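You operate a simulated robot arm through the tools that you are given. There is no shell and no other tool.

You are at the controls of a simulated two-armed robot. One attempt, no reset.

## Task
Pack the catch tin's grounds into the white caddy through the grind funnel.
Fine: the tin is in the grinder drawer; tin back, drawer shut, funnel back where it stood; the motor is off at the end. Where these are worked on the way, their far stop is far enough and under half their travel is too little: grinder drawer.

It is judged by the outcome, as a careful person would: the job done as asked, and still so three seconds after it is handed in. It fails if anything else is knocked over, pushed out of place, dropped, spilled or broken.

## Robot
Two 7-joint arms with two-finger grippers on one trunk, on a base that drives. Base frame: it is fixed to the floor where the robot stands at the start and does not move with it; the origin is under the middle of the robot, x ahead of it, y to its left, z up. Readings come in m, rad, newtons and seconds.
The left shoulder is at the start at [0.099, 0.216, 1.091], the right one opposite. With the tool pointing down near the work surface each hand reaches from about 0.1 to 0.84 m from the robot's upright axis, wherever it stands, measured 20 degrees to its own side. Places, roughly: catch tin [0.75, -2.25, 1]; grind funnel [1, -2, 0.75]; grinder drawer [0.7, -2.3, 0.9]; inside of the grinder drawer [0.6, -2.2, 0.9]; white caddy [1, -2.25, 0.75]. Payload 3.18 kg a hand.
Tool frame (each hand has its own): the origin (TCP) lies between the finger pads and is the grasp point; the fingertips stand 0.03 m ahead of it; z points along the fingers, y is the line along which they close. Largest opening 0.144 m; the body of the gripper starts 0.103 m behind the TCP.
Orientation is told as [roll, pitch, yaw] about the base's x, y, z axes, in that order, counted from this pose: with the fingers straight down and closing along the base's y, the tool's x points along the base's -x, its y along +y and its z along -z.

## Interface
- The arms move only by the tool arm_command. It takes "left_plan", "right_plan" or both (then of equal length, played together; a hand with none holds still); each is a list of rows, each a list of 7 numbers: the opening, from 0 (shut) to 1 (fully open), then the shift along the tool's x, y, z in units of 25 mm (1.0 is 25 mm), then the turn, a rotation vector about the tool's x, y, z in units of 5 degrees (1.0 is 5 degrees). In form: [[gripper, tx, ty, tz, ax, ay, az], ...]. A call has 1 to 20 rows; each row shifts and turns the commanded pose from where the row before left it, along the tool's axes as they then stand. A call with a number of a shift or a turn outside -1 to 1 is refused whole. Each row takes 0.2 s and may step no farther than 0.05 m and 0.15 rad from the row before; otherwise, or with a gripper value out of range, the whole call is refused. Where a pose cannot be reached the arm comes as near as it can. A force on the tool above 40 N (or 10 N above the force at the start of the call, whichever is more), or a blocked arm, ends the call early, and 0.2 s more pass. The fingers move at their own pace and stop on an object; they squeeze with about 37 N. The grip force told is the motor's: it shows also when the fingers shut on nothing. Time passes only in rows, and 0.2 s behind the last, so rows that do not move let the fingers close. The reply holds the time, the measured pose of the TCP, the force on the tool along the base axes, the opening and the grip force, in the units named above and with some noise, with the torque about the TCP (base axes, N m) and any sound that the robot's microphone picked up.
- Cameras (640 x 400 px; columns grow to the right, rows downward): "scene" is now at [0.2028, -0.0002, 1.2723]; the picture's right is [-0.01, -1.00, 0.00], its down [-0.62, 0.01, -0.78] and it looks along [0.78, -0.01, -0.62] (base axes); focal length 253 px, centre (320, 200). "left" rides on the left gripper at [0.077, -0.016, -0.143] in its tool frame; the picture's right is [0.21, 0.98, 0.00], its down [-0.84, 0.18, -0.51] and it looks along [-0.50, 0.11, 0.86] (tool axes); focal length 218 px, centre (320, 200). "right" rides on the right gripper at [0.076, 0.016, -0.143] in its tool frame; the picture's right is [-0.21, 0.98, 0.00], its down [-0.84, -0.18, -0.51] and it looks along [-0.50, -0.11, 0.86] (tool axes); focal length 218 px, centre (320, 200). There is no depth. A picture from a camera that has moved, and an enlarged one, comes with that camera's place and axes in the base frame and with its lens.
- snapshot(camera): a new picture of that camera. The clock stands still meanwhile.
- slide_trunk(by): slides the trunk up (or, below 0, down) by that many m; the arms and the scene camera ride with it, the base frame stays. It gives what a move gives, with no picture.
- base_move(legs): drives the robot by 1 to 6 legs, each [ahead, left, turn to the left] in m, m and rad, along the robot's own axes; the way and the turn of a leg run together, so that a leg with both is an arc; at most 1.5 m and 3.142 rad a leg. The arms and the cameras ride along, it lands a little off, and it stops where it bumps. It gives what a move gives.
- pan_tilt(pan, tilt): turns the head with the scene camera to pan (to the left, within 1.396 rad either way) and tilt (down, from -0.506 to 1.204), counted from straight ahead of the robot. It gives what a move gives.
- zoom(camera, box): a new picture of the part [left, top, right, bottom] of that camera's present view, enlarged. The clock stands still meanwhile.
- sign_off(): hands the job in; it is judged then, once.

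Places have to be worked out from the pictures, the camera data and where the tool is seen. Open the grippers and draw the arms clear of the work before you hand the job in, unless the task says otherwise.

The tools are called after "Emit:" as name(argument=value, ...) on one line, values as JSON. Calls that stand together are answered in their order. arm_command: Moves the arms, as the interface text tells. Its arguments: {"type":"object","properties":{"left_plan":{"type":"array","items":{"type":"array","items":{"type":"number"}}},"right_plan":{"type":"array","items":{"type":"array","items":{"type":"number"}}}},"required":[]} The other tools are called the same way: slide_trunk (by) slides the trunk up or down; base_move (legs) drives the base; pan_tilt (pan, tilt) turns the head that bears the scene camera; snapshot (camera) takes a picture; zoom (camera, box) takes an enlarged picture of a part of a camera's view; sign_off () hands the job in.

At the start:

```text
clock: 0.0
left_tcp_pos: [0.47, 0.1579, 0.9368]
left_orientation: [-0.003, 0.002, 0.003]
left_ft_force: [-0.5, -0.4, 0.8]
left_wrist_torque: [-0.02, -0.02, 0.01]
left_opening: 0.144
left_grip_force: 0.1
right_tcp_pos: [0.442, -0.2219, 0.8858]
right_orientation: [-0.001, 0.0, 0.0]
right_ft_force: [-0.3, -0.7, 0.6]
right_wrist_torque: [0.0, 0.01, -0.02]
right_opening: 0.1437
right_grip_force: 0.1
trunk travel left (down, up): [-0.175, 0.194]
robot x, y, heading: [-0.0004, -0.0015, -0.002]
head pan, tilt: [-0.009, 0.67]
```

scene: 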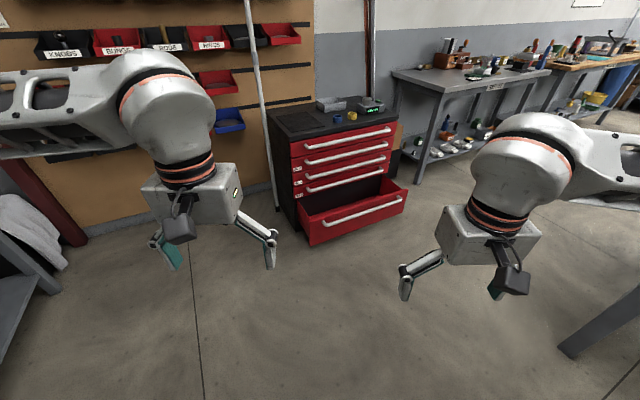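
right: 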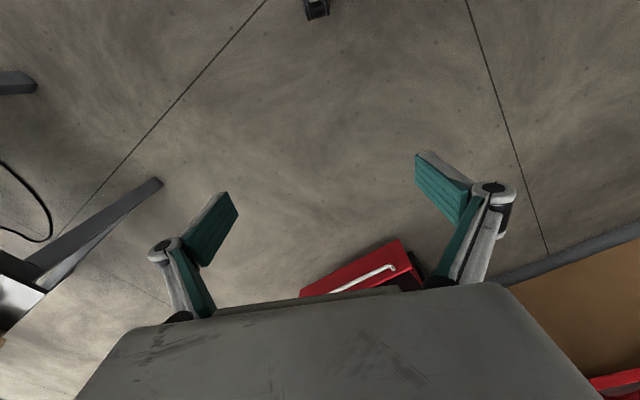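
left: 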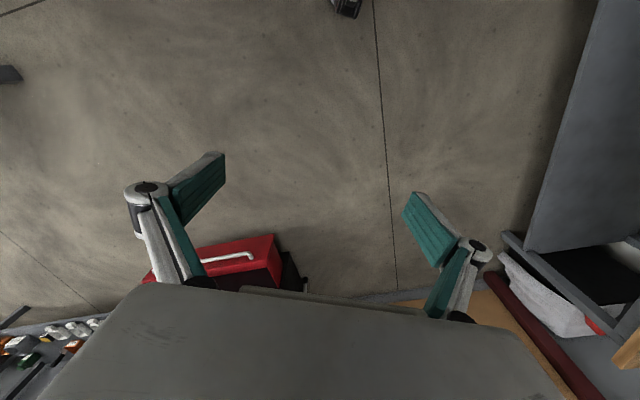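

The work lies to the robot's right, around y = -2.2, so I turn the head right to look at it.

Emit:
pan_tilt(pan=-1.2, tilt=0.3)

Emit:
snapshot(camera="scene")

```text
clock: 1.4
left_tcp_pos: [0.4698, 0.1562, 0.9382]
left_orientation: [-0.002, 0.001, 0.005]
left_ft_force: [-0.3, 0.6, 0.2]
left_wrist_torque: [0.0, 0.01, -0.03]
left_opening: 0.1441
left_grip_force: 0.0
right_tcp_pos: [0.4423, -0.2226, 0.8867]
right_orientation: [0.0, 0.0, -0.001]
right_ft_force: [0.4, -0.3, -0.4]
right_wrist_torque: [0.01, 0.0, 0.0]
right_opening: 0.1441
right_grip_force: 0.0
trunk travel left (down, up): [-0.175, 0.194]
robot x, y, heading: [-0.0003, 0.0022, 0.002]
head pan, tilt: [-1.201, 0.3]
```

```text
taken
camera scene: at [0.1506, -0.0865, 1.3059], right [-0.93, -0.36, 0.0], down [-0.11, 0.28, -0.96], along [0.35, -0.89, -0.3], focal length 253 px, centre (320, 200)
```

scene: 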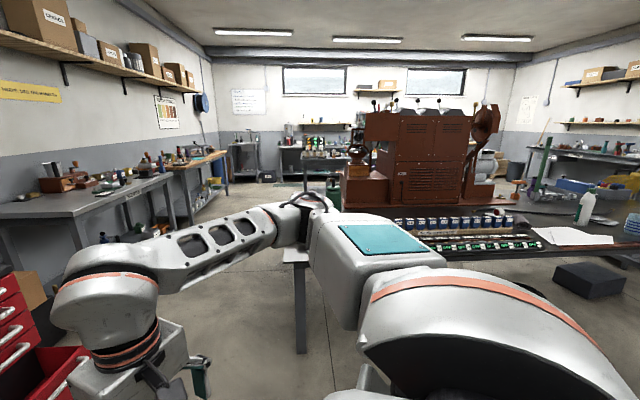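

The brown grinder stands left of the big machine, at about the quoted location. I zoom in on it.

Emit:
zoom(camera="scene", box=[260, 90, 440, 260])

Emit:
zoom(camera="scene", box=[320, 80, 640, 280])

```text
2.35 times, centred on (350, 175) of scene
camera zoom: at [0.1506, -0.0865, 1.3059], right [-0.93, -0.36, 0.0], down [-0.11, 0.28, -0.96], along [0.35, -0.89, -0.3], focal length 595 px, centre (249, 259)
```

zoom: 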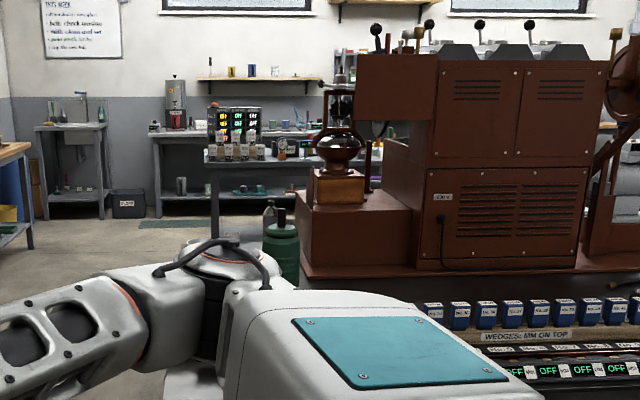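

```text
2.00 times, centred on (480, 180) of scene
camera zoom: at [0.1506, -0.0865, 1.3059], right [-0.93, -0.36, 0.0], down [-0.11, 0.28, -0.96], along [0.35, -0.89, -0.3], focal length 506 px, centre (0, 240)
```

zoom: 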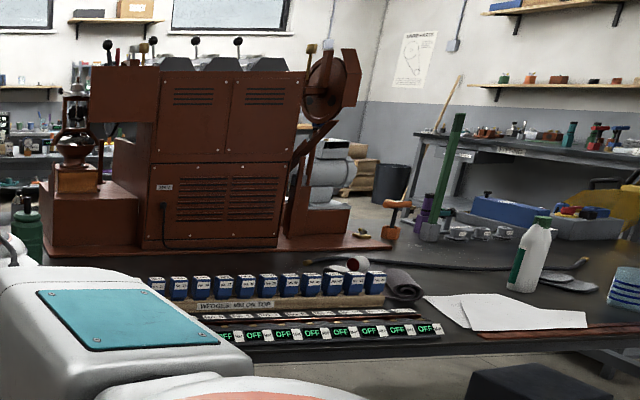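

The work end of the bench is at about x = 0.7–1, with its near edge around y = -1.2. I turn the robot in place to face it before choosing where to stand.

Emit:
base_move(legs=[[0, 0, -1.2]])

Emit:
pan_tilt(pan=0.0, tilt=0.5)

Emit:
snapshot(camera="scene")

```text
clock: 4.8
left_tcp_pos: [0.3073, -0.387, 0.9372]
left_orientation: [-0.003, 0.0, -1.22]
left_ft_force: [-0.5, -0.2, -0.5]
left_wrist_torque: [-0.02, -0.02, 0.01]
left_opening: 0.1441
left_grip_force: 0.1
right_tcp_pos: [-0.0589, -0.4912, 0.8859]
right_orientation: [0.0, 0.003, -1.22]
right_ft_force: [-0.5, 1.2, -0.1]
right_wrist_torque: [0.01, -0.02, 0.0]
right_opening: 0.1441
right_grip_force: 0.1
trunk travel left (down, up): [-0.175, 0.194]
robot x, y, heading: [0.001, -0.0011, -1.226]
head pan, tilt: [-1.201, 0.3]
```

```text
clock: 6.2
left_tcp_pos: [0.3064, -0.3883, 0.9379]
left_orientation: [-0.002, 0.002, -1.22]
left_ft_force: [0.7, 0.8, -0.3]
left_wrist_torque: [-0.02, 0.02, -0.02]
left_opening: 0.144
left_grip_force: 0.1
right_tcp_pos: [-0.0584, -0.4919, 0.8866]
right_orientation: [0.002, -0.001, -1.222]
right_ft_force: [-0.5, -1.0, 0.2]
right_wrist_torque: [-0.03, -0.05, 0.02]
right_opening: 0.144
right_grip_force: 0.0
trunk travel left (down, up): [-0.175, 0.194]
robot x, y, heading: [-0.001, -0.0011, -1.222]
head pan, tilt: [0.0, 0.499]
```

```text
taken
camera scene: at [0.0698, -0.1961, 1.2875], right [-0.94, -0.34, 0.0], down [-0.16, 0.45, -0.88], along [0.3, -0.83, -0.48], focal length 253 px, centre (320, 200)
```

scene: 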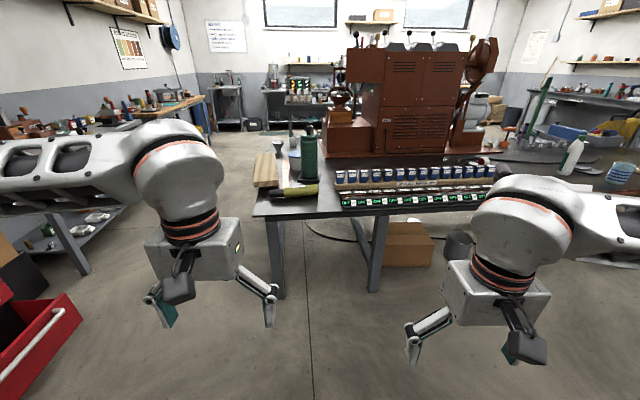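

Emit:
zoom(camera="scene", box=[230, 60, 390, 230])

```text
2.35 times, centred on (310, 145) of scene
camera zoom: at [0.0698, -0.1961, 1.2875], right [-0.94, -0.34, 0.0], down [-0.16, 0.45, -0.88], along [0.3, -0.83, -0.48], focal length 595 px, centre (344, 329)
```

zoom: 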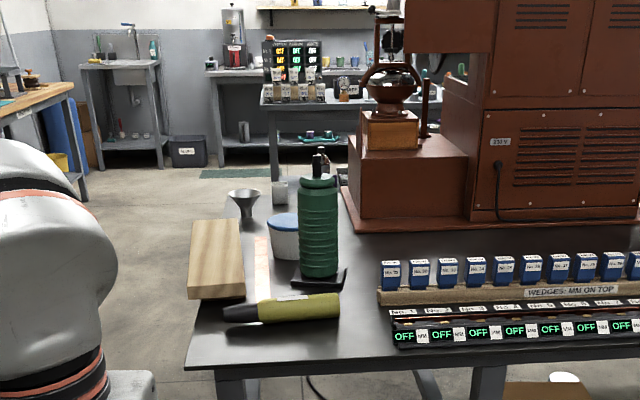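

The funnel stands near the bench's left end, with the small white caddy behind it; the grinder's drawer may face the end or the far side. I check the gap to my left and the robot's own footprint before driving.

Emit:
pan_tilt(pan=0.6, tilt=0.6)

Emit:
snapshot(camera="scene")

Emit:
pan_tilt(pan=0.0, tilt=1.2)

Emit:
snapshot(camera="scene")

```text
clock: 7.2
left_tcp_pos: [0.3071, -0.3876, 0.9379]
left_orientation: [-0.003, 0.001, -1.221]
left_ft_force: [0.5, 0.3, 0.5]
left_wrist_torque: [0.03, -0.04, -0.01]
left_opening: 0.1436
left_grip_force: 0.0
right_tcp_pos: [-0.0586, -0.4919, 0.8866]
right_orientation: [0.0, -0.002, -1.222]
right_ft_force: [-0.4, -0.1, -0.1]
right_wrist_torque: [-0.01, 0.02, 0.04]
right_opening: 0.144
right_grip_force: 0.0
trunk travel left (down, up): [-0.175, 0.194]
robot x, y, heading: [0.001, -0.0002, -1.223]
head pan, tilt: [0.6, 0.6]
```

```text
taken
camera scene: at [0.1106, -0.1621, 1.2784], right [-0.58, -0.81, 0.0], down [-0.46, 0.33, -0.83], along [0.67, -0.48, -0.56], focal length 253 px, centre (320, 200)
```

scene: 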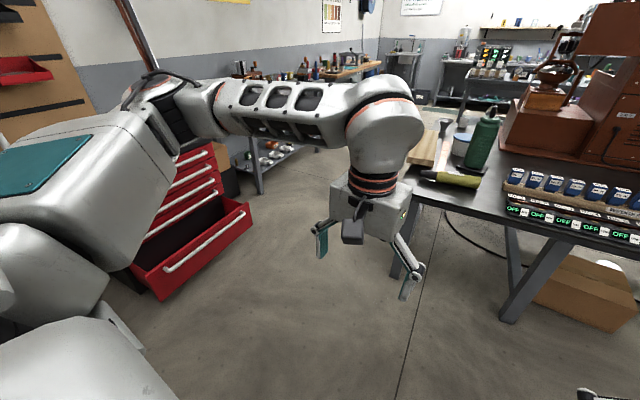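

```text
clock: 8.2
left_tcp_pos: [0.3078, -0.3882, 0.9368]
left_orientation: [-0.001, 0.0, -1.22]
left_ft_force: [0.2, 0.0, -0.2]
left_wrist_torque: [0.01, -0.01, 0.0]
left_opening: 0.1439
left_grip_force: 0.1
right_tcp_pos: [-0.0591, -0.491, 0.8869]
right_orientation: [0.0, 0.0, -1.222]
right_ft_force: [-0.5, -0.6, 0.6]
right_wrist_torque: [-0.04, -0.01, 0.03]
right_opening: 0.144
right_grip_force: 0.1
trunk travel left (down, up): [-0.175, 0.194]
robot x, y, heading: [0.0013, -0.0029, -1.224]
head pan, tilt: [0.0, 1.201]
```

```text
taken
camera scene: at [0.058, -0.1631, 1.2338], right [-0.94, -0.34, 0.0], down [-0.32, 0.88, -0.36], along [0.12, -0.34, -0.93], focal length 253 px, centre (320, 200)
```

scene: 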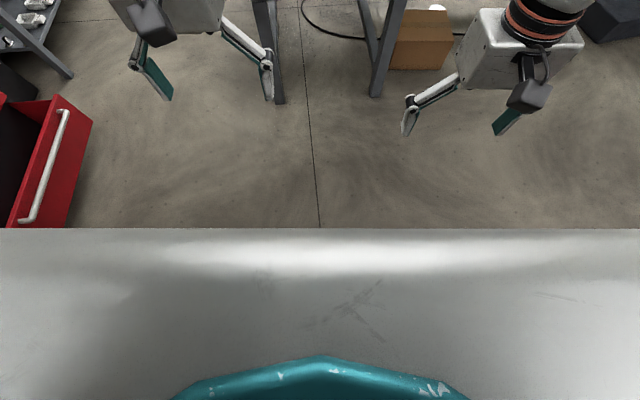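

The gap between the open chest drawer (corner about 1.36, -0.53) and the bench leg (0.69, -1.11) is roughly 0.85 m wide. I aim for its middle and drive through.

Emit:
base_move(legs=[[0, 0, 0.56], [1.15, 0, 0]])

Emit:
pan_tilt(pan=-0.4, tilt=0.5)

Emit:
snapshot(camera="scene")

```text
clock: 15.7
left_tcp_pos: [1.3627, -0.9056, 0.9378]
left_orientation: [-0.003, 0.002, -0.685]
left_ft_force: [-0.6, -0.7, 0.2]
left_wrist_torque: [0.01, 0.05, -0.02]
left_opening: 0.1439
left_grip_force: 0.2
right_tcp_pos: [1.1003, -1.1805, 0.8868]
right_orientation: [-0.001, -0.001, -0.687]
right_ft_force: [0.3, -0.4, 0.0]
right_wrist_torque: [0.0, 0.02, -0.02]
right_opening: 0.144
right_grip_force: 0.0
trunk travel left (down, up): [-0.175, 0.194]
robot x, y, heading: [0.8976, -0.7273, -0.686]
head pan, tilt: [0.0, 1.201]
```

```text
clock: 16.7
left_tcp_pos: [1.3631, -0.9051, 0.9367]
left_orientation: [-0.002, 0.001, -0.684]
left_ft_force: [0.0, 0.2, 0.7]
left_wrist_torque: [0.01, -0.01, 0.01]
left_opening: 0.1444
left_grip_force: 0.1
right_tcp_pos: [1.1012, -1.1809, 0.8852]
right_orientation: [0.001, -0.001, -0.689]
right_ft_force: [-0.1, 0.3, 0.4]
right_wrist_torque: [-0.01, 0.0, 0.01]
right_opening: 0.1442
right_grip_force: 0.1
trunk travel left (down, up): [-0.175, 0.194]
robot x, y, heading: [0.9009, -0.7282, -0.691]
head pan, tilt: [-0.4, 0.499]
```

```text
taken
camera scene: at [1.0324, -0.8836, 1.2874], right [-0.88, -0.47, 0.0], down [-0.22, 0.42, -0.88], along [0.41, -0.78, -0.48], focal length 253 px, centre (320, 200)
```

scene: 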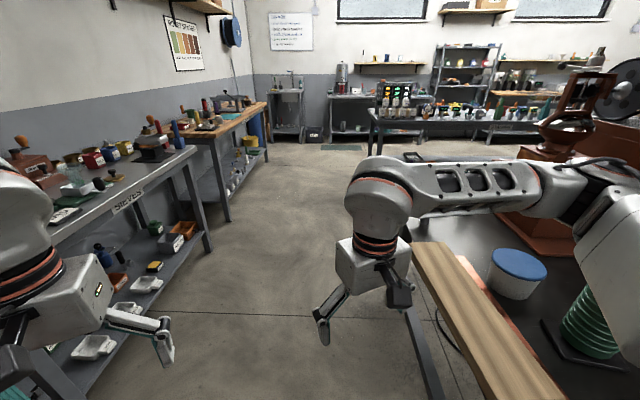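

We're through the gap and the aisle ahead is clear. I drive on down the aisle beside the bench's end.

Emit:
base_move(legs=[[0, 0, -0.14], [1.0, 0, 0]])

Emit:
pan_tilt(pan=-1.35, tilt=0.45)

Emit:
snapshot(camera="scene")

```text
clock: 22.6
left_tcp_pos: [1.9995, -1.7344, 0.9382]
left_orientation: [-0.003, 0.002, -0.852]
left_ft_force: [-0.4, -0.7, -0.7]
left_wrist_torque: [0.03, 0.0, -0.02]
left_opening: 0.144
left_grip_force: 0.0
right_tcp_pos: [1.6947, -1.9627, 0.8857]
right_orientation: [-0.001, -0.001, -0.857]
right_ft_force: [-0.7, 0.2, -0.5]
right_wrist_torque: [0.02, -0.02, 0.0]
right_opening: 0.1442
right_grip_force: 0.0
trunk travel left (down, up): [-0.175, 0.194]
robot x, y, heading: [1.5735, -1.4853, -0.857]
head pan, tilt: [-0.4, 0.499]
```

```text
clock: 23.8
left_tcp_pos: [1.9988, -1.7345, 0.938]
left_orientation: [-0.001, 0.001, -0.854]
left_ft_force: [-1.0, -1.0, 0.2]
left_wrist_torque: [0.01, -0.04, -0.01]
left_opening: 0.1441
left_grip_force: 0.0
right_tcp_pos: [1.6952, -1.9624, 0.8857]
right_orientation: [0.0, -0.001, -0.858]
right_ft_force: [0.6, -0.9, 0.8]
right_wrist_torque: [-0.03, -0.02, 0.0]
right_opening: 0.1439
right_grip_force: 0.0
trunk travel left (down, up): [-0.175, 0.194]
robot x, y, heading: [1.5683, -1.4816, -0.858]
head pan, tilt: [-1.349, 0.45]
```

```text
taken
camera scene: at [1.5951, -1.6454, 1.2919], right [-0.81, 0.59, 0.0], down [0.26, 0.35, -0.9], along [-0.53, -0.73, -0.44], focal length 253 px, centre (320, 200)
```

scene: 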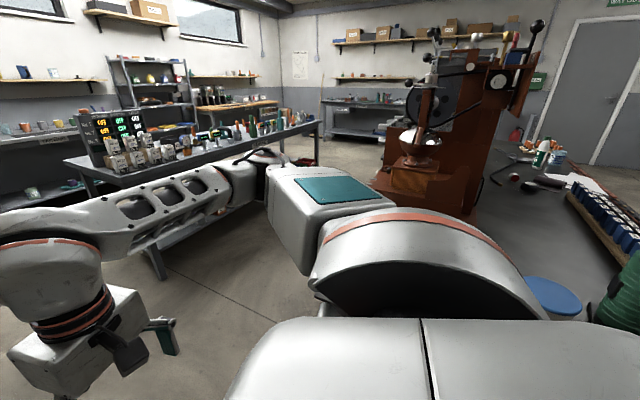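

The right shoulder blocks the view, so I turn the robot clockwise to face the bench end and then look again.

Emit:
base_move(legs=[[0, 0, -1.4]])

Emit:
pan_tilt(pan=0.0, tilt=0.5)

Emit:
snapshot(camera="scene")

```text
clock: 27.6
left_tcp_pos: [1.4021, -1.9461, 0.9374]
left_orientation: [-0.001, 0.002, -2.246]
left_ft_force: [-0.2, 0.1, 0.0]
left_wrist_torque: [-0.01, -0.02, -0.01]
left_opening: 0.1441
left_grip_force: 0.1
right_tcp_pos: [1.1229, -1.6881, 0.8863]
right_orientation: [0.0, 0.0, -2.249]
right_ft_force: [-0.3, 0.1, 0.7]
right_wrist_torque: [0.0, -0.01, -0.01]
right_opening: 0.1439
right_grip_force: 0.0
trunk travel left (down, up): [-0.175, 0.194]
robot x, y, heading: [1.5721, -1.4802, -2.253]
head pan, tilt: [-1.349, 0.45]
```

```text
clock: 29.1
left_tcp_pos: [1.4025, -1.9465, 0.9366]
left_orientation: [-0.003, 0.002, -2.245]
left_ft_force: [0.3, 1.2, -0.2]
left_wrist_torque: [0.02, -0.03, 0.02]
left_opening: 0.1438
left_grip_force: 0.1
right_tcp_pos: [1.123, -1.6876, 0.8874]
right_orientation: [0.0, 0.002, -2.247]
right_ft_force: [0.6, -0.4, -0.9]
right_wrist_torque: [-0.02, -0.01, -0.03]
right_opening: 0.1438
right_grip_force: 0.1
trunk travel left (down, up): [-0.175, 0.194]
robot x, y, heading: [1.5722, -1.4886, -2.252]
head pan, tilt: [0.0, 0.499]
```

```text
taken
camera scene: at [1.441, -1.645, 1.2875], right [-0.78, 0.63, 0.0], down [0.3, 0.37, -0.88], along [-0.55, -0.68, -0.48], focal length 253 px, centre (320, 200)
```

scene: 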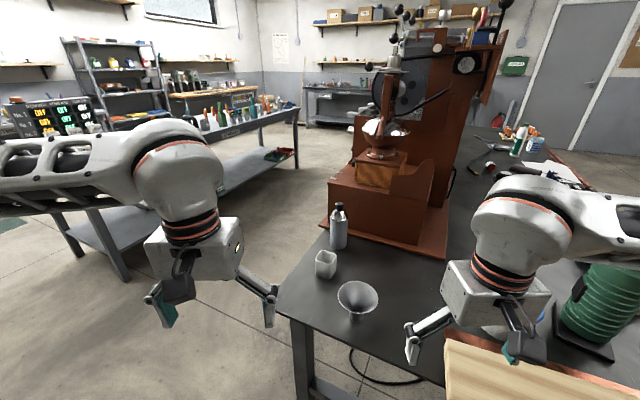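

Emit:
zoom(camera="scene", box=[270, 50, 470, 330])

Emit:
zoom(camera="scene", box=[310, 100, 450, 200])

```text
1.43 times, centred on (370, 190) of scene
camera zoom: at [1.441, -1.645, 1.2875], right [-0.78, 0.63, 0.0], down [0.3, 0.37, -0.88], along [-0.55, -0.68, -0.48], focal length 361 px, centre (249, 214)
```

zoom: 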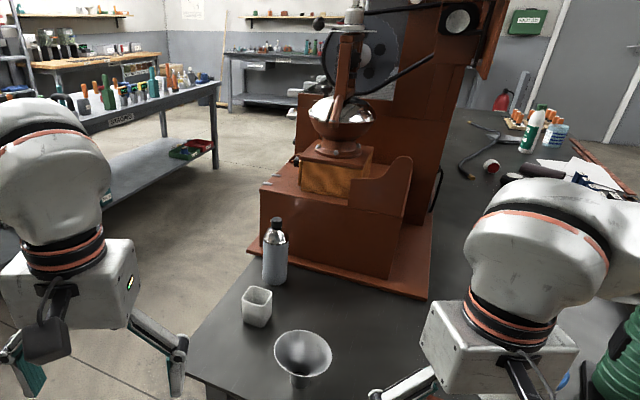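

```text
4.00 times, centred on (380, 150) of scene
camera zoom: at [1.441, -1.645, 1.2875], right [-0.78, 0.63, 0.0], down [0.3, 0.37, -0.88], along [-0.55, -0.68, -0.48], focal length 1012 px, centre (80, 400)
```

zoom: 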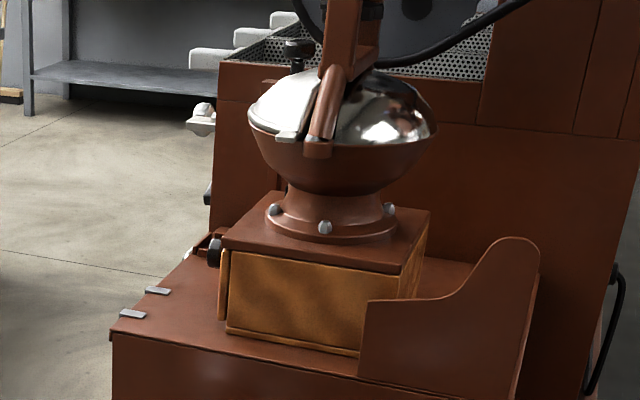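

The drawer knob faces the far (window) side of the bench, so I should stand in that aisle, facing back toward the bench. The aisle is about 1.36 m wide. I drive around the bench corner (1.21, -2.13) into it, then turn.

Emit:
base_move(legs=[[0.441, 0.585, 0], [0.593, 0.221, 0]])

Emit:
snapshot(camera="scene")

```text
clock: 38.0
left_tcp_pos: [1.3938, -3.2776, 0.9385]
left_orientation: [-0.002, 0.002, -2.228]
left_ft_force: [0.0, 0.0, 0.3]
left_wrist_torque: [-0.02, -0.01, -0.01]
left_opening: 0.144
left_grip_force: 0.1
right_tcp_pos: [1.1117, -3.0225, 0.8858]
right_orientation: [0.0, 0.001, -2.231]
right_ft_force: [0.3, 0.1, -0.9]
right_wrist_torque: [0.01, -0.02, 0.04]
right_opening: 0.144
right_grip_force: 0.1
trunk travel left (down, up): [-0.175, 0.194]
robot x, y, heading: [1.5611, -2.809, -2.233]
head pan, tilt: [0.0, 0.499]
```

```text
taken
camera scene: at [1.4287, -2.9753, 1.2874], right [-0.79, 0.61, 0.0], down [0.29, 0.38, -0.88], along [-0.54, -0.69, -0.48], focal length 253 px, centre (320, 200)
```

scene: 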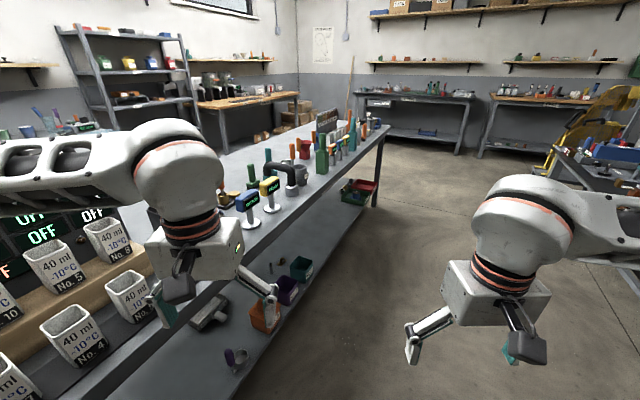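

The left hand overhangs the opposite bench a little, so I first back away from that bench. Then I turn clockwise to face the grinder.

Emit:
base_move(legs=[[-0.094, -0.177, 0], [0, 0, -1.0]])

Emit:
snapshot(camera="scene")

```text
clock: 42.7
left_tcp_pos: [0.9974, -2.7563, 0.9378]
left_orientation: [-0.001, 0.002, 3.078]
left_ft_force: [0.1, 1.2, 0.3]
left_wrist_torque: [-0.03, -0.04, 0.0]
left_opening: 0.1439
left_grip_force: 0.1
right_tcp_pos: [1.0501, -2.3804, 0.8859]
right_orientation: [0.001, 0.0, 3.078]
right_ft_force: [0.4, 1.0, -0.5]
right_wrist_torque: [-0.02, -0.01, -0.01]
right_opening: 0.1441
right_grip_force: 0.0
trunk travel left (down, up): [-0.175, 0.194]
robot x, y, heading: [1.4792, -2.6328, 3.073]
head pan, tilt: [0.0, 0.499]
```

```text
taken
camera scene: at [1.267, -2.6171, 1.2875], right [0.07, 1.0, 0.0], down [0.48, -0.03, -0.88], along [-0.88, 0.06, -0.48], focal length 253 px, centre (320, 200)
```

scene: 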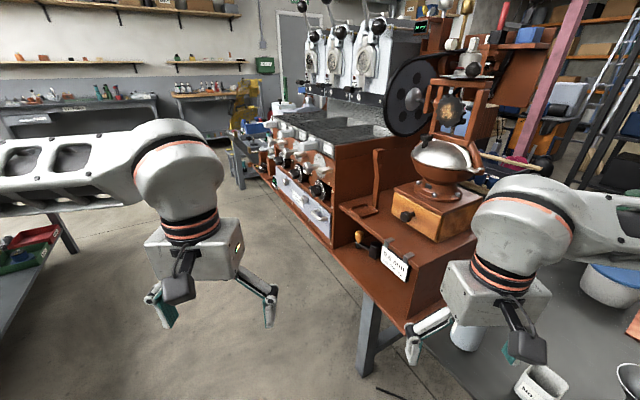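

Now the grinder's drawer with its knob is visible. I zoom in to read the sign and see the layout.

Emit:
zoom(camera="scene", box=[330, 70, 500, 310])

Emit:
zoom(camera="scene", box=[340, 170, 440, 290])

```text
1.67 times, centred on (415, 190) of scene
camera zoom: at [1.267, -2.6171, 1.2875], right [0.07, 1.0, 0.0], down [0.48, -0.03, -0.88], along [-0.88, 0.06, -0.48], focal length 422 px, centre (162, 217)
```

zoom: 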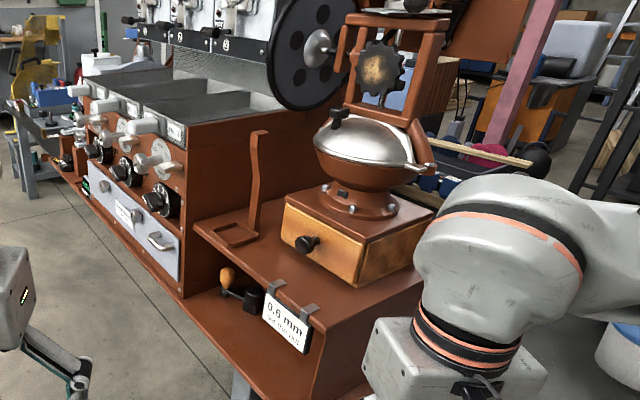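

```text
3.33 times, centred on (390, 230) of scene
camera zoom: at [1.267, -2.6171, 1.2875], right [0.07, 1.0, 0.0], down [0.48, -0.03, -0.88], along [-0.88, 0.06, -0.48], focal length 843 px, centre (87, 100)
```

zoom: 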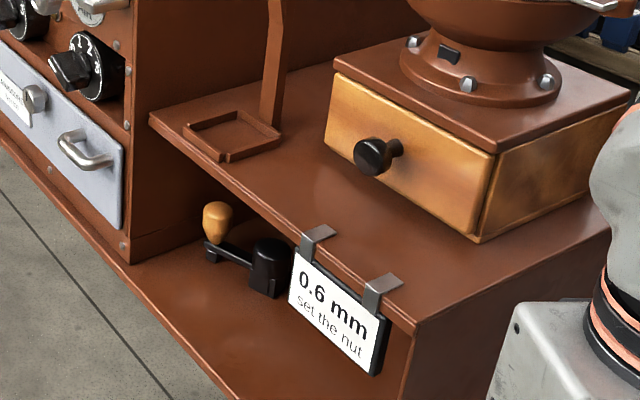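

The drawer knob is near (0.67, -2.33, 0.9) and pulls toward about (0.42, -0.91). I'll stand first about 0.7 m off, facing it squarely (heading ≈ 2.0), with funnel and caddy to my right.

Emit:
base_move(legs=[[0.318, 0.273, 0], [0, 0, -1.074]])

Emit:
snapshot(camera="scene")

Emit:
snapshot(camera="left")

Emit:
snapshot(camera="right")

```text
clock: 48.2
left_tcp_pos: [0.7785, -2.53, 0.9374]
left_orientation: [-0.002, 0.001, 2.043]
left_ft_force: [0.4, 0.2, 0.0]
left_wrist_torque: [0.01, 0.03, -0.04]
left_opening: 0.144
left_grip_force: 0.1
right_tcp_pos: [1.1268, -2.3818, 0.8864]
right_orientation: [0.001, -0.002, 2.039]
right_ft_force: [0.1, 0.0, 0.0]
right_wrist_torque: [-0.01, -0.02, 0.02]
right_opening: 0.1439
right_grip_force: 0.0
trunk travel left (down, up): [-0.175, 0.194]
robot x, y, heading: [1.1322, -2.8726, 2.04]
head pan, tilt: [0.0, 0.499]
```

```text
taken
camera scene: at [1.0347, -2.6899, 1.2875], right [0.89, 0.45, 0.0], down [0.22, -0.43, -0.88], along [-0.4, 0.78, -0.48], focal length 253 px, centre (320, 200)
```

scene: 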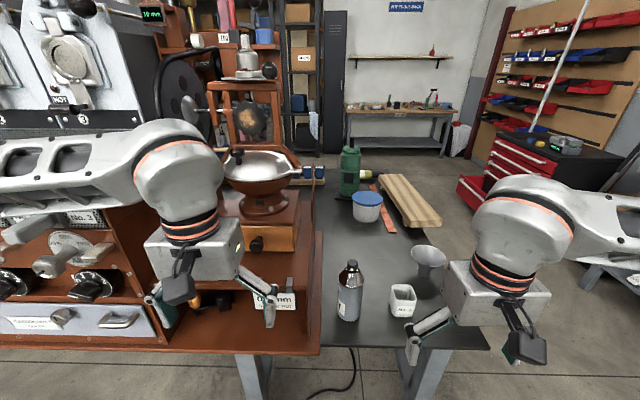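

```text
taken
camera left: at [0.8273, -2.5898, 1.0797], right [-0.78, -0.63, 0.0], down [-0.54, 0.67, 0.51], along [-0.32, 0.39, -0.86], focal length 218 px, centre (320, 200)
```

left: 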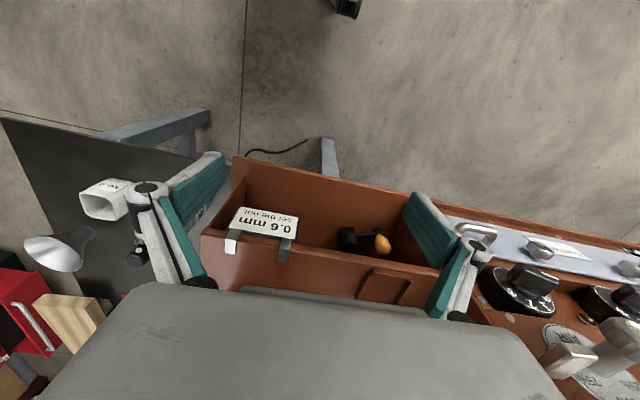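

```text
taken
camera right: at [1.1495, -2.4584, 1.0284], right [-0.97, -0.26, 0.0], down [-0.22, 0.83, 0.51], along [-0.13, 0.49, -0.86], focal length 218 px, centre (320, 200)
```

right: 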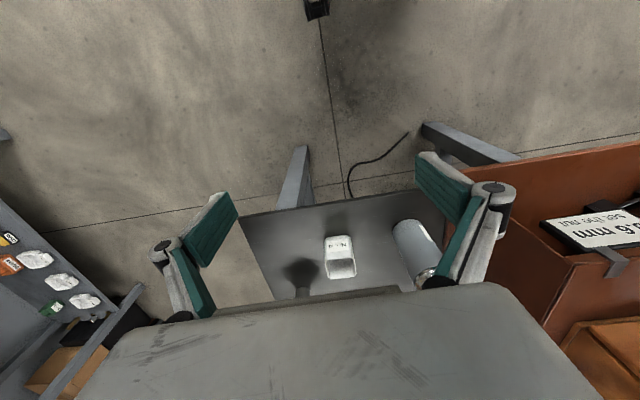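

The heading is good. I zoom in on the scene for the drawer area and the table items.

Emit:
zoom(camera="scene", box=[200, 60, 340, 330])

Emit:
zoom(camera="scene", box=[310, 220, 490, 370])

```text
1.48 times, centred on (270, 195) of scene
camera zoom: at [1.0347, -2.6899, 1.2875], right [0.89, 0.45, 0.0], down [0.22, -0.43, -0.88], along [-0.4, 0.78, -0.48], focal length 375 px, centre (394, 207)
```

zoom: 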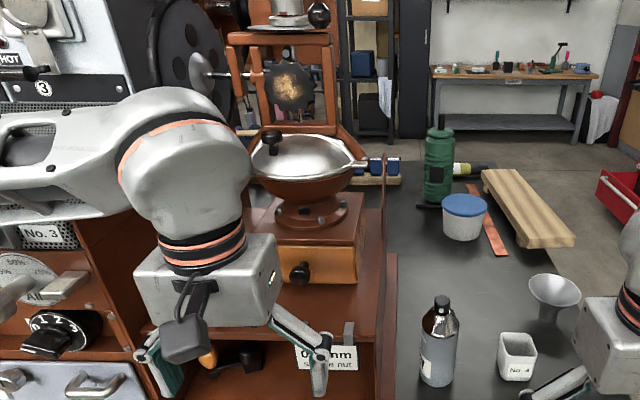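

```text
2.67 times, centred on (400, 295) of scene
camera zoom: at [1.0347, -2.6899, 1.2875], right [0.89, 0.45, 0.0], down [0.22, -0.43, -0.88], along [-0.4, 0.78, -0.48], focal length 674 px, centre (107, -53)
```

zoom: 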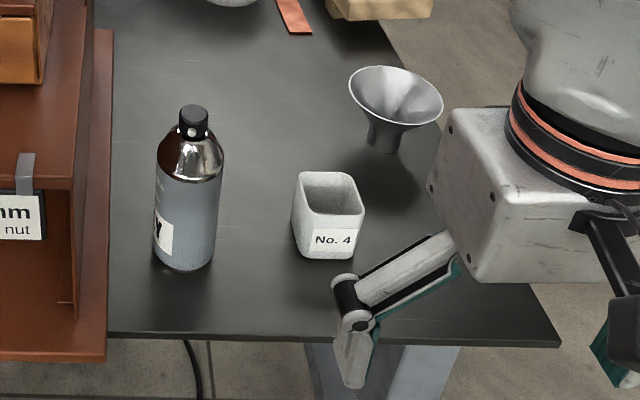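

The funnel (≈1.075, -1.94) is still out of reach for the right hand; I want to move ahead about 0.15 m. First I pull the left hand back 0.1 m so it stays clear of the knob and hopper.

Emit:
arm_command(left_plan=[[1, 1, 0, 0, 0, 0, 0], [1, 1, 0, 0, 0, 0, 0], [1, 1, 0, 0, 0, 0, 0], [1, 1, 0, 0, 0, 0, 0]], right_plan=[[1, 0, 0, -1, 0, 0, 0], [1, 0, 0, -1, 0, 0, 0], [1, 0, 0, -1, 0, 0, 0], [1, 0, 0, 0, 0, 0, 0]])

Emit:
base_move(legs=[[0.15, 0, -0.04]])

Emit:
snapshot(camera="scene")

Emit:
snapshot(camera="right")

```text
clock: 49.2
left_tcp_pos: [0.8229, -2.619, 0.9396]
left_orientation: [-0.001, 0.002, 2.043]
left_ft_force: [0.1, -0.8, 0.3]
left_wrist_torque: [-0.01, 0.02, 0.02]
left_opening: 0.1439
left_grip_force: 0.0
right_tcp_pos: [1.1279, -2.3838, 0.9616]
right_orientation: [0.0, 0.0, 2.04]
right_ft_force: [-0.2, 0.5, -0.5]
right_wrist_torque: [0.01, 0.0, 0.0]
right_opening: 0.1438
right_grip_force: 0.0
trunk travel left (down, up): [-0.175, 0.194]
robot x, y, heading: [1.1296, -2.8758, 2.045]
head pan, tilt: [0.0, 0.499]
```

```text
clock: 50.6
left_tcp_pos: [0.7666, -2.4712, 0.9394]
left_orientation: [-0.001, -0.001, 2.006]
left_ft_force: [-0.2, 0.7, 0.5]
left_wrist_torque: [-0.01, -0.04, 0.0]
left_opening: 0.1441
left_grip_force: 0.1
right_tcp_pos: [1.0807, -2.2468, 0.9619]
right_orientation: [0.001, 0.0, 2.005]
right_ft_force: [0.2, 0.2, -0.7]
right_wrist_torque: [-0.02, -0.04, -0.01]
right_opening: 0.144
right_grip_force: 0.0
trunk travel left (down, up): [-0.175, 0.194]
robot x, y, heading: [1.0634, -2.7414, 2.008]
head pan, tilt: [0.0, 0.499]
```

```text
taken
camera scene: at [0.9752, -2.5495, 1.2873], right [0.91, 0.42, 0.0], down [0.2, -0.44, -0.88], along [-0.37, 0.8, -0.48], focal length 253 px, centre (320, 200)
```

scene: 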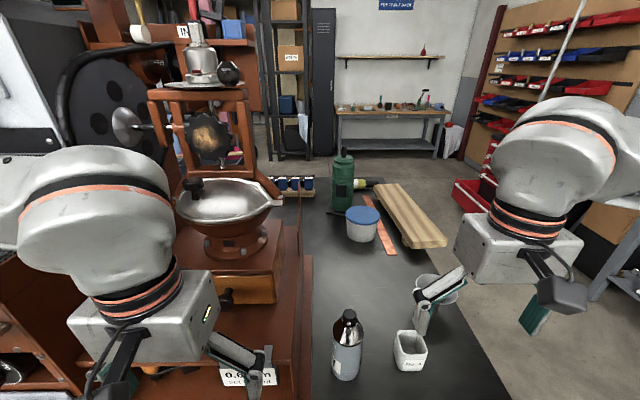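

```text
taken
camera right: at [1.098, -2.3239, 1.1038], right [-0.98, -0.22, 0.0], down [-0.19, 0.84, 0.51], along [-0.11, 0.49, -0.86], focal length 218 px, centre (320, 200)
```

right: 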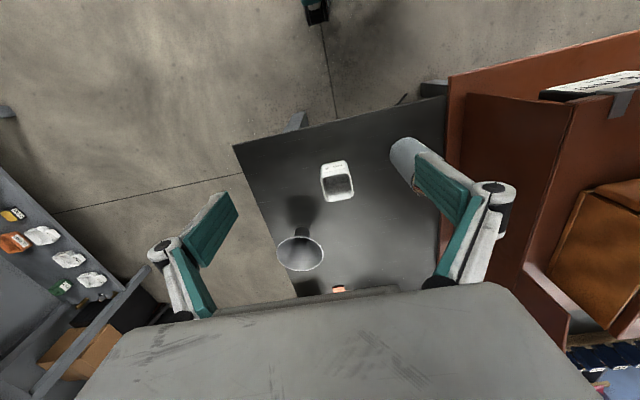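

The funnel rim is about 0.26 m ahead and 0.105 m right of the right TCP, and the caddy about 0.13 m ahead. I move the right hand above the funnel at a safe height and look again.

Emit:
arm_command(right_plan=[[1, -1, -0.42, 0, 0, 0, 0], [1, -1, -0.42, 0, 0, 0, 0], [1, -1, -0.42, 0, 0, 0, 0], [1, -1, -0.42, 0, 0, 0, 0], [1, -1, -0.42, 0, 0, 0, 0], [1, -1, -0.42, 0, 0, 0, 0], [1, -1, -0.42, 0, 0, 0, 0], [1, -1, -0.42, 0, 0, 0, 0], [1, -1, -0.42, 0.5, 0, 0, 0], [1, -1, -0.42, 0.5, 0, 0, 0], [1, 0, 0, 0.5, 0, 0, 0], [1, 0, 0, 0.5, 0, 0, 0]])

Emit:
snapshot(camera="right")

Emit:
snapshot(camera="scene")

```text
clock: 53.2
left_tcp_pos: [0.7679, -2.4708, 0.9387]
left_orientation: [-0.001, 0.001, 2.006]
left_ft_force: [0.1, -0.3, 0.3]
left_wrist_torque: [-0.03, 0.04, -0.01]
left_opening: 0.1441
left_grip_force: 0.1
right_tcp_pos: [1.0716, -2.0301, 0.938]
right_orientation: [0.001, 0.0, 2.004]
right_ft_force: [-0.2, 0.0, 0.5]
right_wrist_torque: [-0.04, 0.02, 0.0]
right_opening: 0.1441
right_grip_force: 0.2
right hand out of reach, approached as far as the arm can: row 9, 10
trunk travel left (down, up): [-0.175, 0.194]
robot x, y, heading: [1.0616, -2.7411, 2.005]
head pan, tilt: [0.0, 0.499]
```

```text
taken
camera right: at [1.0894, -2.1072, 1.0796], right [-0.98, -0.22, 0.0], down [-0.19, 0.84, 0.51], along [-0.11, 0.49, -0.86], focal length 218 px, centre (320, 200)
```

right: 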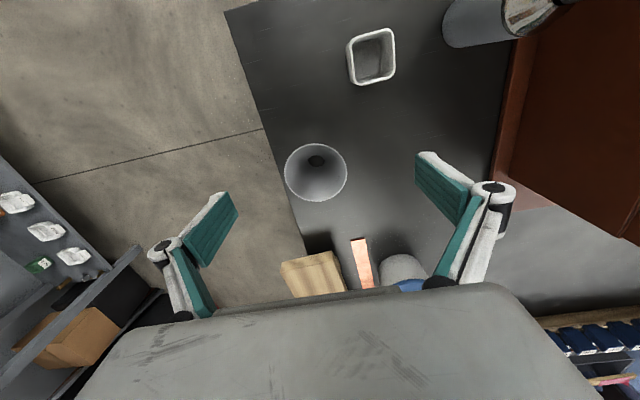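

```text
taken
camera scene: at [0.9755, -2.5501, 1.2874], right [0.91, 0.42, 0.0], down [0.2, -0.43, -0.88], along [-0.37, 0.8, -0.48], focal length 253 px, centre (320, 200)
```

scene: 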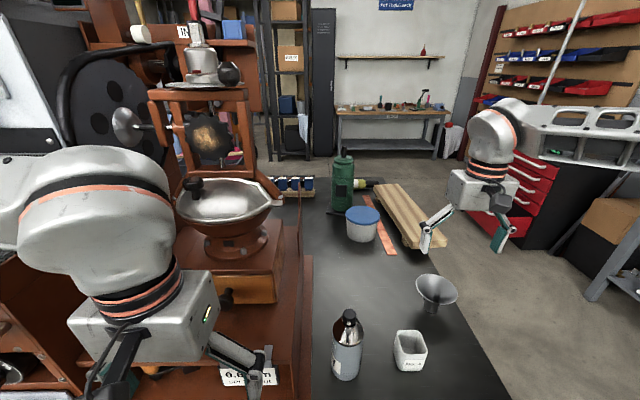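

I triangulate the funnel rim at (1.065, -1.959, 0.733), about 0.108 m across, and the caddy rim centre at (1.022, -2.138, 0.72). I go forward and down over the funnel, where the reach improves.

Emit:
arm_command(right_plan=[[1, -0.3, -0.24, 1, 0, 0, 0], [1, -0.7, -0.24, 1, 0, 0, 0], [1, -0.8, -0.24, 1, 0, 0, 0], [1, -0.8, -0.24, 1, 0, 0, 0], [1, 0, 0, 0, 0, 0, 0]])

Emit:
snapshot(camera="right")

```text
clock: 54.4
left_tcp_pos: [0.7664, -2.4707, 0.9391]
left_orientation: [-0.002, 0.003, 2.006]
left_ft_force: [0.2, 0.4, 0.2]
left_wrist_torque: [0.04, -0.02, 0.0]
left_opening: 0.1438
left_grip_force: 0.0
right_tcp_pos: [1.0683, -1.9879, 0.8732]
right_orientation: [0.0, 0.002, 2.003]
right_ft_force: [-0.4, -0.2, 0.7]
right_wrist_torque: [0.03, -0.02, -0.04]
right_opening: 0.1438
right_grip_force: 0.1
right hand out of reach, approached as far as the arm can: row 3, 4
trunk travel left (down, up): [-0.175, 0.194]
robot x, y, heading: [1.0708, -2.7379, 2.006]
head pan, tilt: [0.0, 0.499]
```

```text
taken
camera right: at [1.0871, -2.0654, 1.0145], right [-0.98, -0.22, 0.0], down [-0.19, 0.84, 0.51], along [-0.11, 0.5, -0.86], focal length 218 px, centre (320, 200)
```

right: 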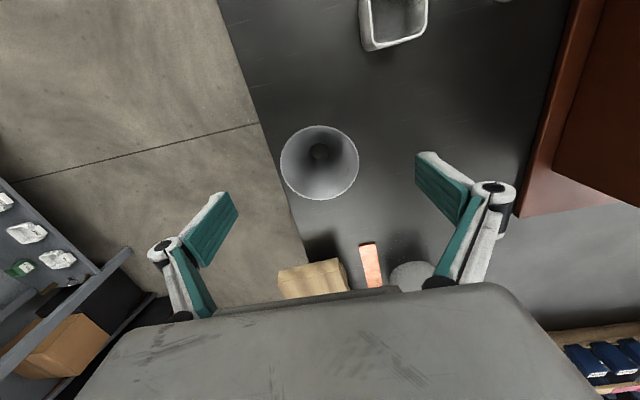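

The funnel is now about 0.028 m ahead and 0.009 m right of the TCP. I descend first, then close the remaining forward offset lower down where the reach is better.

Emit:
arm_command(right_plan=[[1, 0, -0.36, 1, 0, 0, 0], [1, 0, 0, 1, 0, 0, 0], [1, 0, 0, 1, 0, 0, 0], [1, -0.3, 0, 0.6, 0, 0, 0], [1, -0.4, 0, 0.4, 0, 0, 0], [1, -0.4, 0, 0, 0, 0, 0], [1, 0, 0, 0, 0, 0, 0]])

Emit:
snapshot(camera="right")

Emit:
snapshot(camera="scene")

```text
clock: 56.0
left_tcp_pos: [0.7667, -2.4699, 0.9401]
left_orientation: [-0.003, 0.002, 2.005]
left_ft_force: [0.3, 0.2, 0.6]
left_wrist_torque: [0.01, 0.0, 0.0]
left_opening: 0.1438
left_grip_force: 0.1
right_tcp_pos: [1.069, -1.9702, 0.7705]
right_orientation: [0.001, 0.001, 2.004]
right_ft_force: [0.4, -0.1, 0.1]
right_wrist_torque: [0.0, -0.01, -0.02]
right_opening: 0.1439
right_grip_force: 0.0
right hand out of reach, approached as far as the arm can: row 6
trunk travel left (down, up): [-0.175, 0.194]
robot x, y, heading: [1.0645, -2.7358, 2.004]
head pan, tilt: [0.0, 0.499]
```

```text
taken
camera right: at [1.0873, -2.0473, 0.9133], right [-0.98, -0.22, 0.0], down [-0.19, 0.84, 0.51], along [-0.11, 0.49, -0.86], focal length 218 px, centre (320, 200)
```

right: 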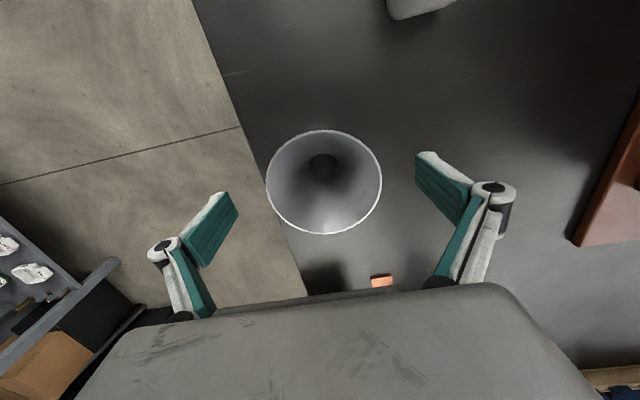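

```text
taken
camera scene: at [0.9755, -2.5502, 1.2874], right [0.91, 0.42, 0.0], down [0.2, -0.43, -0.88], along [-0.37, 0.8, -0.48], focal length 253 px, centre (320, 200)
```

scene: 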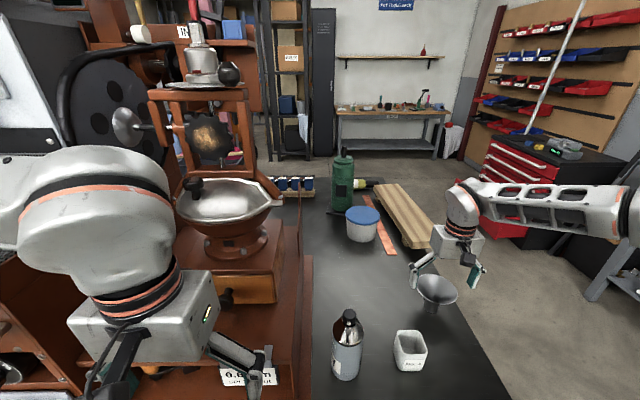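

The arm is right at its reach limit, about 1 cm short. I raise slightly so the fingertips clear the rim and bring the base 0.05 m closer.

Emit:
arm_command(right_plan=[[1, 0, 0, -1, 0, 0, 0], [1, 0.4, 0, -1, 0, 0, 0]])

Emit:
base_move(legs=[[0.06, 0, 0]])

Emit:
snapshot(camera="right")

```text
clock: 56.6
left_tcp_pos: [0.7676, -2.4714, 0.9396]
left_orientation: [-0.001, 0.0, 2.005]
left_ft_force: [-0.1, 0.8, -0.1]
left_wrist_torque: [0.0, 0.0, -0.01]
left_opening: 0.144
left_grip_force: 0.0
right_tcp_pos: [1.0735, -1.9796, 0.82]
right_orientation: [0.0, -0.002, 2.003]
right_ft_force: [-0.2, -0.5, -0.4]
right_wrist_torque: [-0.05, -0.02, 0.0]
right_opening: 0.1444
right_grip_force: 0.0
trunk travel left (down, up): [-0.175, 0.194]
robot x, y, heading: [1.0597, -2.7411, 2.002]
head pan, tilt: [0.0, 0.499]
```

```text
clock: 57.6
left_tcp_pos: [0.7412, -2.4172, 0.9386]
left_orientation: [-0.002, 0.0, 2.006]
left_ft_force: [0.0, 0.2, -0.1]
left_wrist_torque: [-0.01, 0.0, 0.0]
left_opening: 0.1439
left_grip_force: 0.1
right_tcp_pos: [1.0479, -1.9247, 0.8191]
right_orientation: [0.0, 0.002, 2.004]
right_ft_force: [-0.6, -0.3, 0.1]
right_wrist_torque: [-0.05, -0.04, 0.02]
right_opening: 0.1438
right_grip_force: 0.0
trunk travel left (down, up): [-0.175, 0.194]
robot x, y, heading: [1.0394, -2.6859, 2.005]
head pan, tilt: [0.0, 0.499]
```

```text
taken
camera right: at [1.0658, -2.0015, 0.9613], right [-0.98, -0.22, 0.0], down [-0.19, 0.84, 0.51], along [-0.11, 0.49, -0.86], focal length 218 px, centre (320, 200)
```

right: 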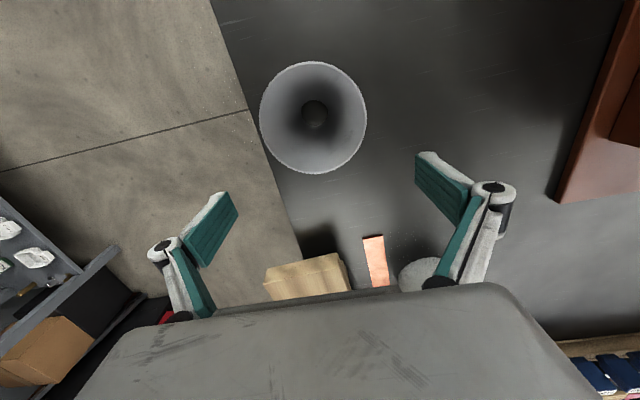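

The funnel centre is now 0.039 m behind the TCP and laterally aligned. I back up, descend to rim height 0.733 and close on the rim.

Emit:
arm_command(right_plan=[[1, 0.78, 0, 0, 0, 0, 0], [1, 0.78, 0, 0, 0, 0, 0], [1, 0, 0, 1, 0, 0, 0], [1, 0, 0, 1, 0, 0, 0], [1, 0, 0, 1, 0, 0, 0], [1, 0, 0, 0.5, 0, 0, 0], [1, 0, 0, 0, 0, 0, 0]])

Emit:
snapshot(camera="right")

```text
clock: 59.2
left_tcp_pos: [0.7423, -2.4168, 0.9395]
left_orientation: [-0.002, 0.0, 2.005]
left_ft_force: [0.1, 0.1, 1.3]
left_wrist_torque: [0.02, 0.04, -0.01]
left_opening: 0.1438
left_grip_force: 0.1
right_tcp_pos: [1.0644, -1.961, 0.7324]
right_orientation: [0.003, 0.0, 2.003]
right_ft_force: [0.3, 0.2, 0.9]
right_wrist_torque: [0.0, 0.01, 0.0]
right_opening: 0.1439
right_grip_force: 0.2
trunk travel left (down, up): [-0.175, 0.194]
robot x, y, heading: [1.0383, -2.6829, 2.005]
head pan, tilt: [0.0, 0.499]
```

```text
taken
camera right: at [1.0819, -2.0381, 0.8752], right [-0.98, -0.22, 0.0], down [-0.19, 0.84, 0.51], along [-0.11, 0.49, -0.86], focal length 218 px, centre (320, 200)
```

right: 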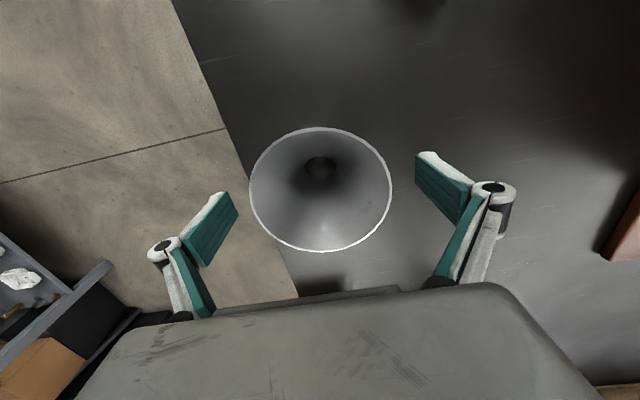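

The rim sits right at TCP level and is centred between the pads. I lower 7 mm for a firmer hold and close the gripper.

Emit:
arm_command(right_plan=[[1, 0, 0, 0.28, 0, 0, 0], [0.6, 0, 0, 0, 0, 0, 0], [0.6, 0, 0, 0, 0, 0, 0], [0.6, 0, 0, 0, 0, 0, 0]])

Emit:
snapshot(camera="right")

```text
clock: 60.2
left_tcp_pos: [0.7425, -2.4179, 0.9401]
left_orientation: [-0.003, 0.001, 2.005]
left_ft_force: [-0.7, 0.1, -0.5]
left_wrist_torque: [-0.01, 0.0, 0.01]
left_opening: 0.1438
left_grip_force: 0.0
right_tcp_pos: [1.0659, -1.9608, 0.7265]
right_orientation: [0.0, 0.0, 2.006]
right_ft_force: [0.4, 0.5, 0.4]
right_wrist_torque: [0.02, -0.04, -0.02]
right_opening: 0.1077
right_grip_force: 36.7
trunk travel left (down, up): [-0.175, 0.194]
robot x, y, heading: [1.0421, -2.6867, 2.007]
head pan, tilt: [0.0, 0.499]
```

```text
taken
camera right: at [1.0824, -2.038, 0.8682], right [-0.98, -0.22, 0.0], down [-0.19, 0.84, 0.51], along [-0.11, 0.49, -0.86], focal length 218 px, centre (320, 200)
```

right: 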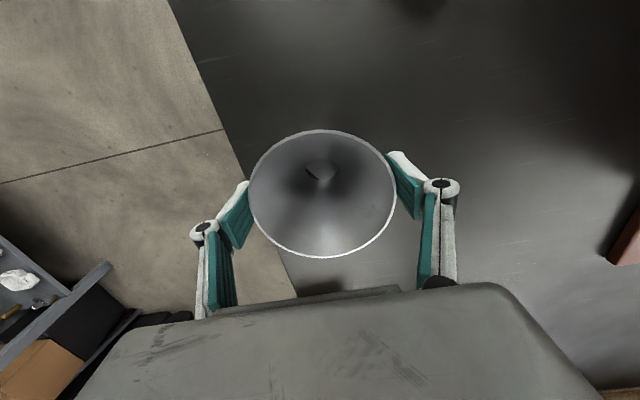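

Gripped at 0.108 m with 37 N; the funnel's home pose corresponds to TCP (1.066, -1.961, 0.7265). I lift it 0.125 m and check.

Emit:
arm_command(right_plan=[[0.6, 0, 0, -0.4, 0, 0, 0], [0.6, 0, 0, -0.6, 0, 0, 0], [0.6, 0, 0, -1, 0, 0, 0], [0.6, 0, 0, -1, 0, 0, 0], [0.6, 0, 0, -1, 0, 0, 0], [0.6, 0, 0, -1, 0, 0, 0], [0.6, 0, 0, 0, 0, 0, 0]])

Emit:
snapshot(camera="right")

Emit:
zoom(camera="scene", box=[320, 180, 520, 390])

```text
clock: 61.8
left_tcp_pos: [0.7424, -2.4169, 0.9397]
left_orientation: [-0.002, 0.002, 2.005]
left_ft_force: [-0.5, -0.1, 0.4]
left_wrist_torque: [-0.02, 0.0, 0.0]
left_opening: 0.144
left_grip_force: 0.1
right_tcp_pos: [1.0669, -1.9611, 0.8484]
right_orientation: [0.001, 0.003, 2.004]
right_ft_force: [-0.7, 0.0, -0.2]
right_wrist_torque: [-0.01, 0.02, 0.01]
right_opening: 0.1074
right_grip_force: 36.9
trunk travel left (down, up): [-0.175, 0.194]
robot x, y, heading: [1.0406, -2.6838, 1.998]
head pan, tilt: [0.0, 0.499]
```

```text
taken
camera right: at [1.0834, -2.0382, 0.9915], right [-0.98, -0.22, 0.0], down [-0.19, 0.84, 0.51], along [-0.11, 0.49, -0.86], focal length 218 px, centre (320, 200)
```

right: 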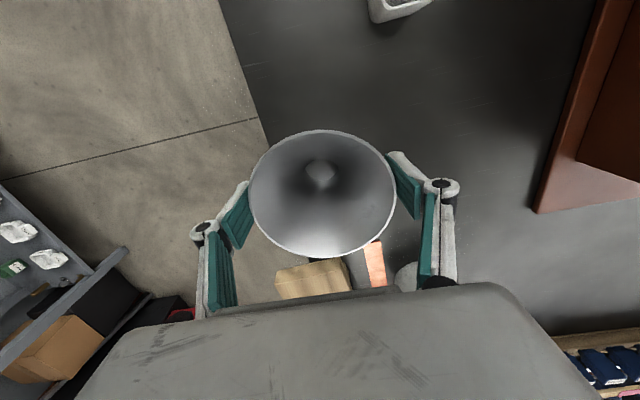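

```text
1.90 times, centred on (420, 285) of scene
camera zoom: at [0.9505, -2.4959, 1.2873], right [0.91, 0.42, 0.0], down [0.2, -0.43, -0.88], along [-0.37, 0.8, -0.48], focal length 482 px, centre (130, 38)
```

zoom: 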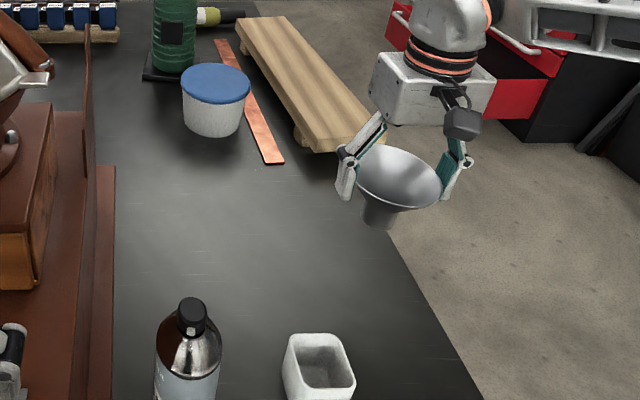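

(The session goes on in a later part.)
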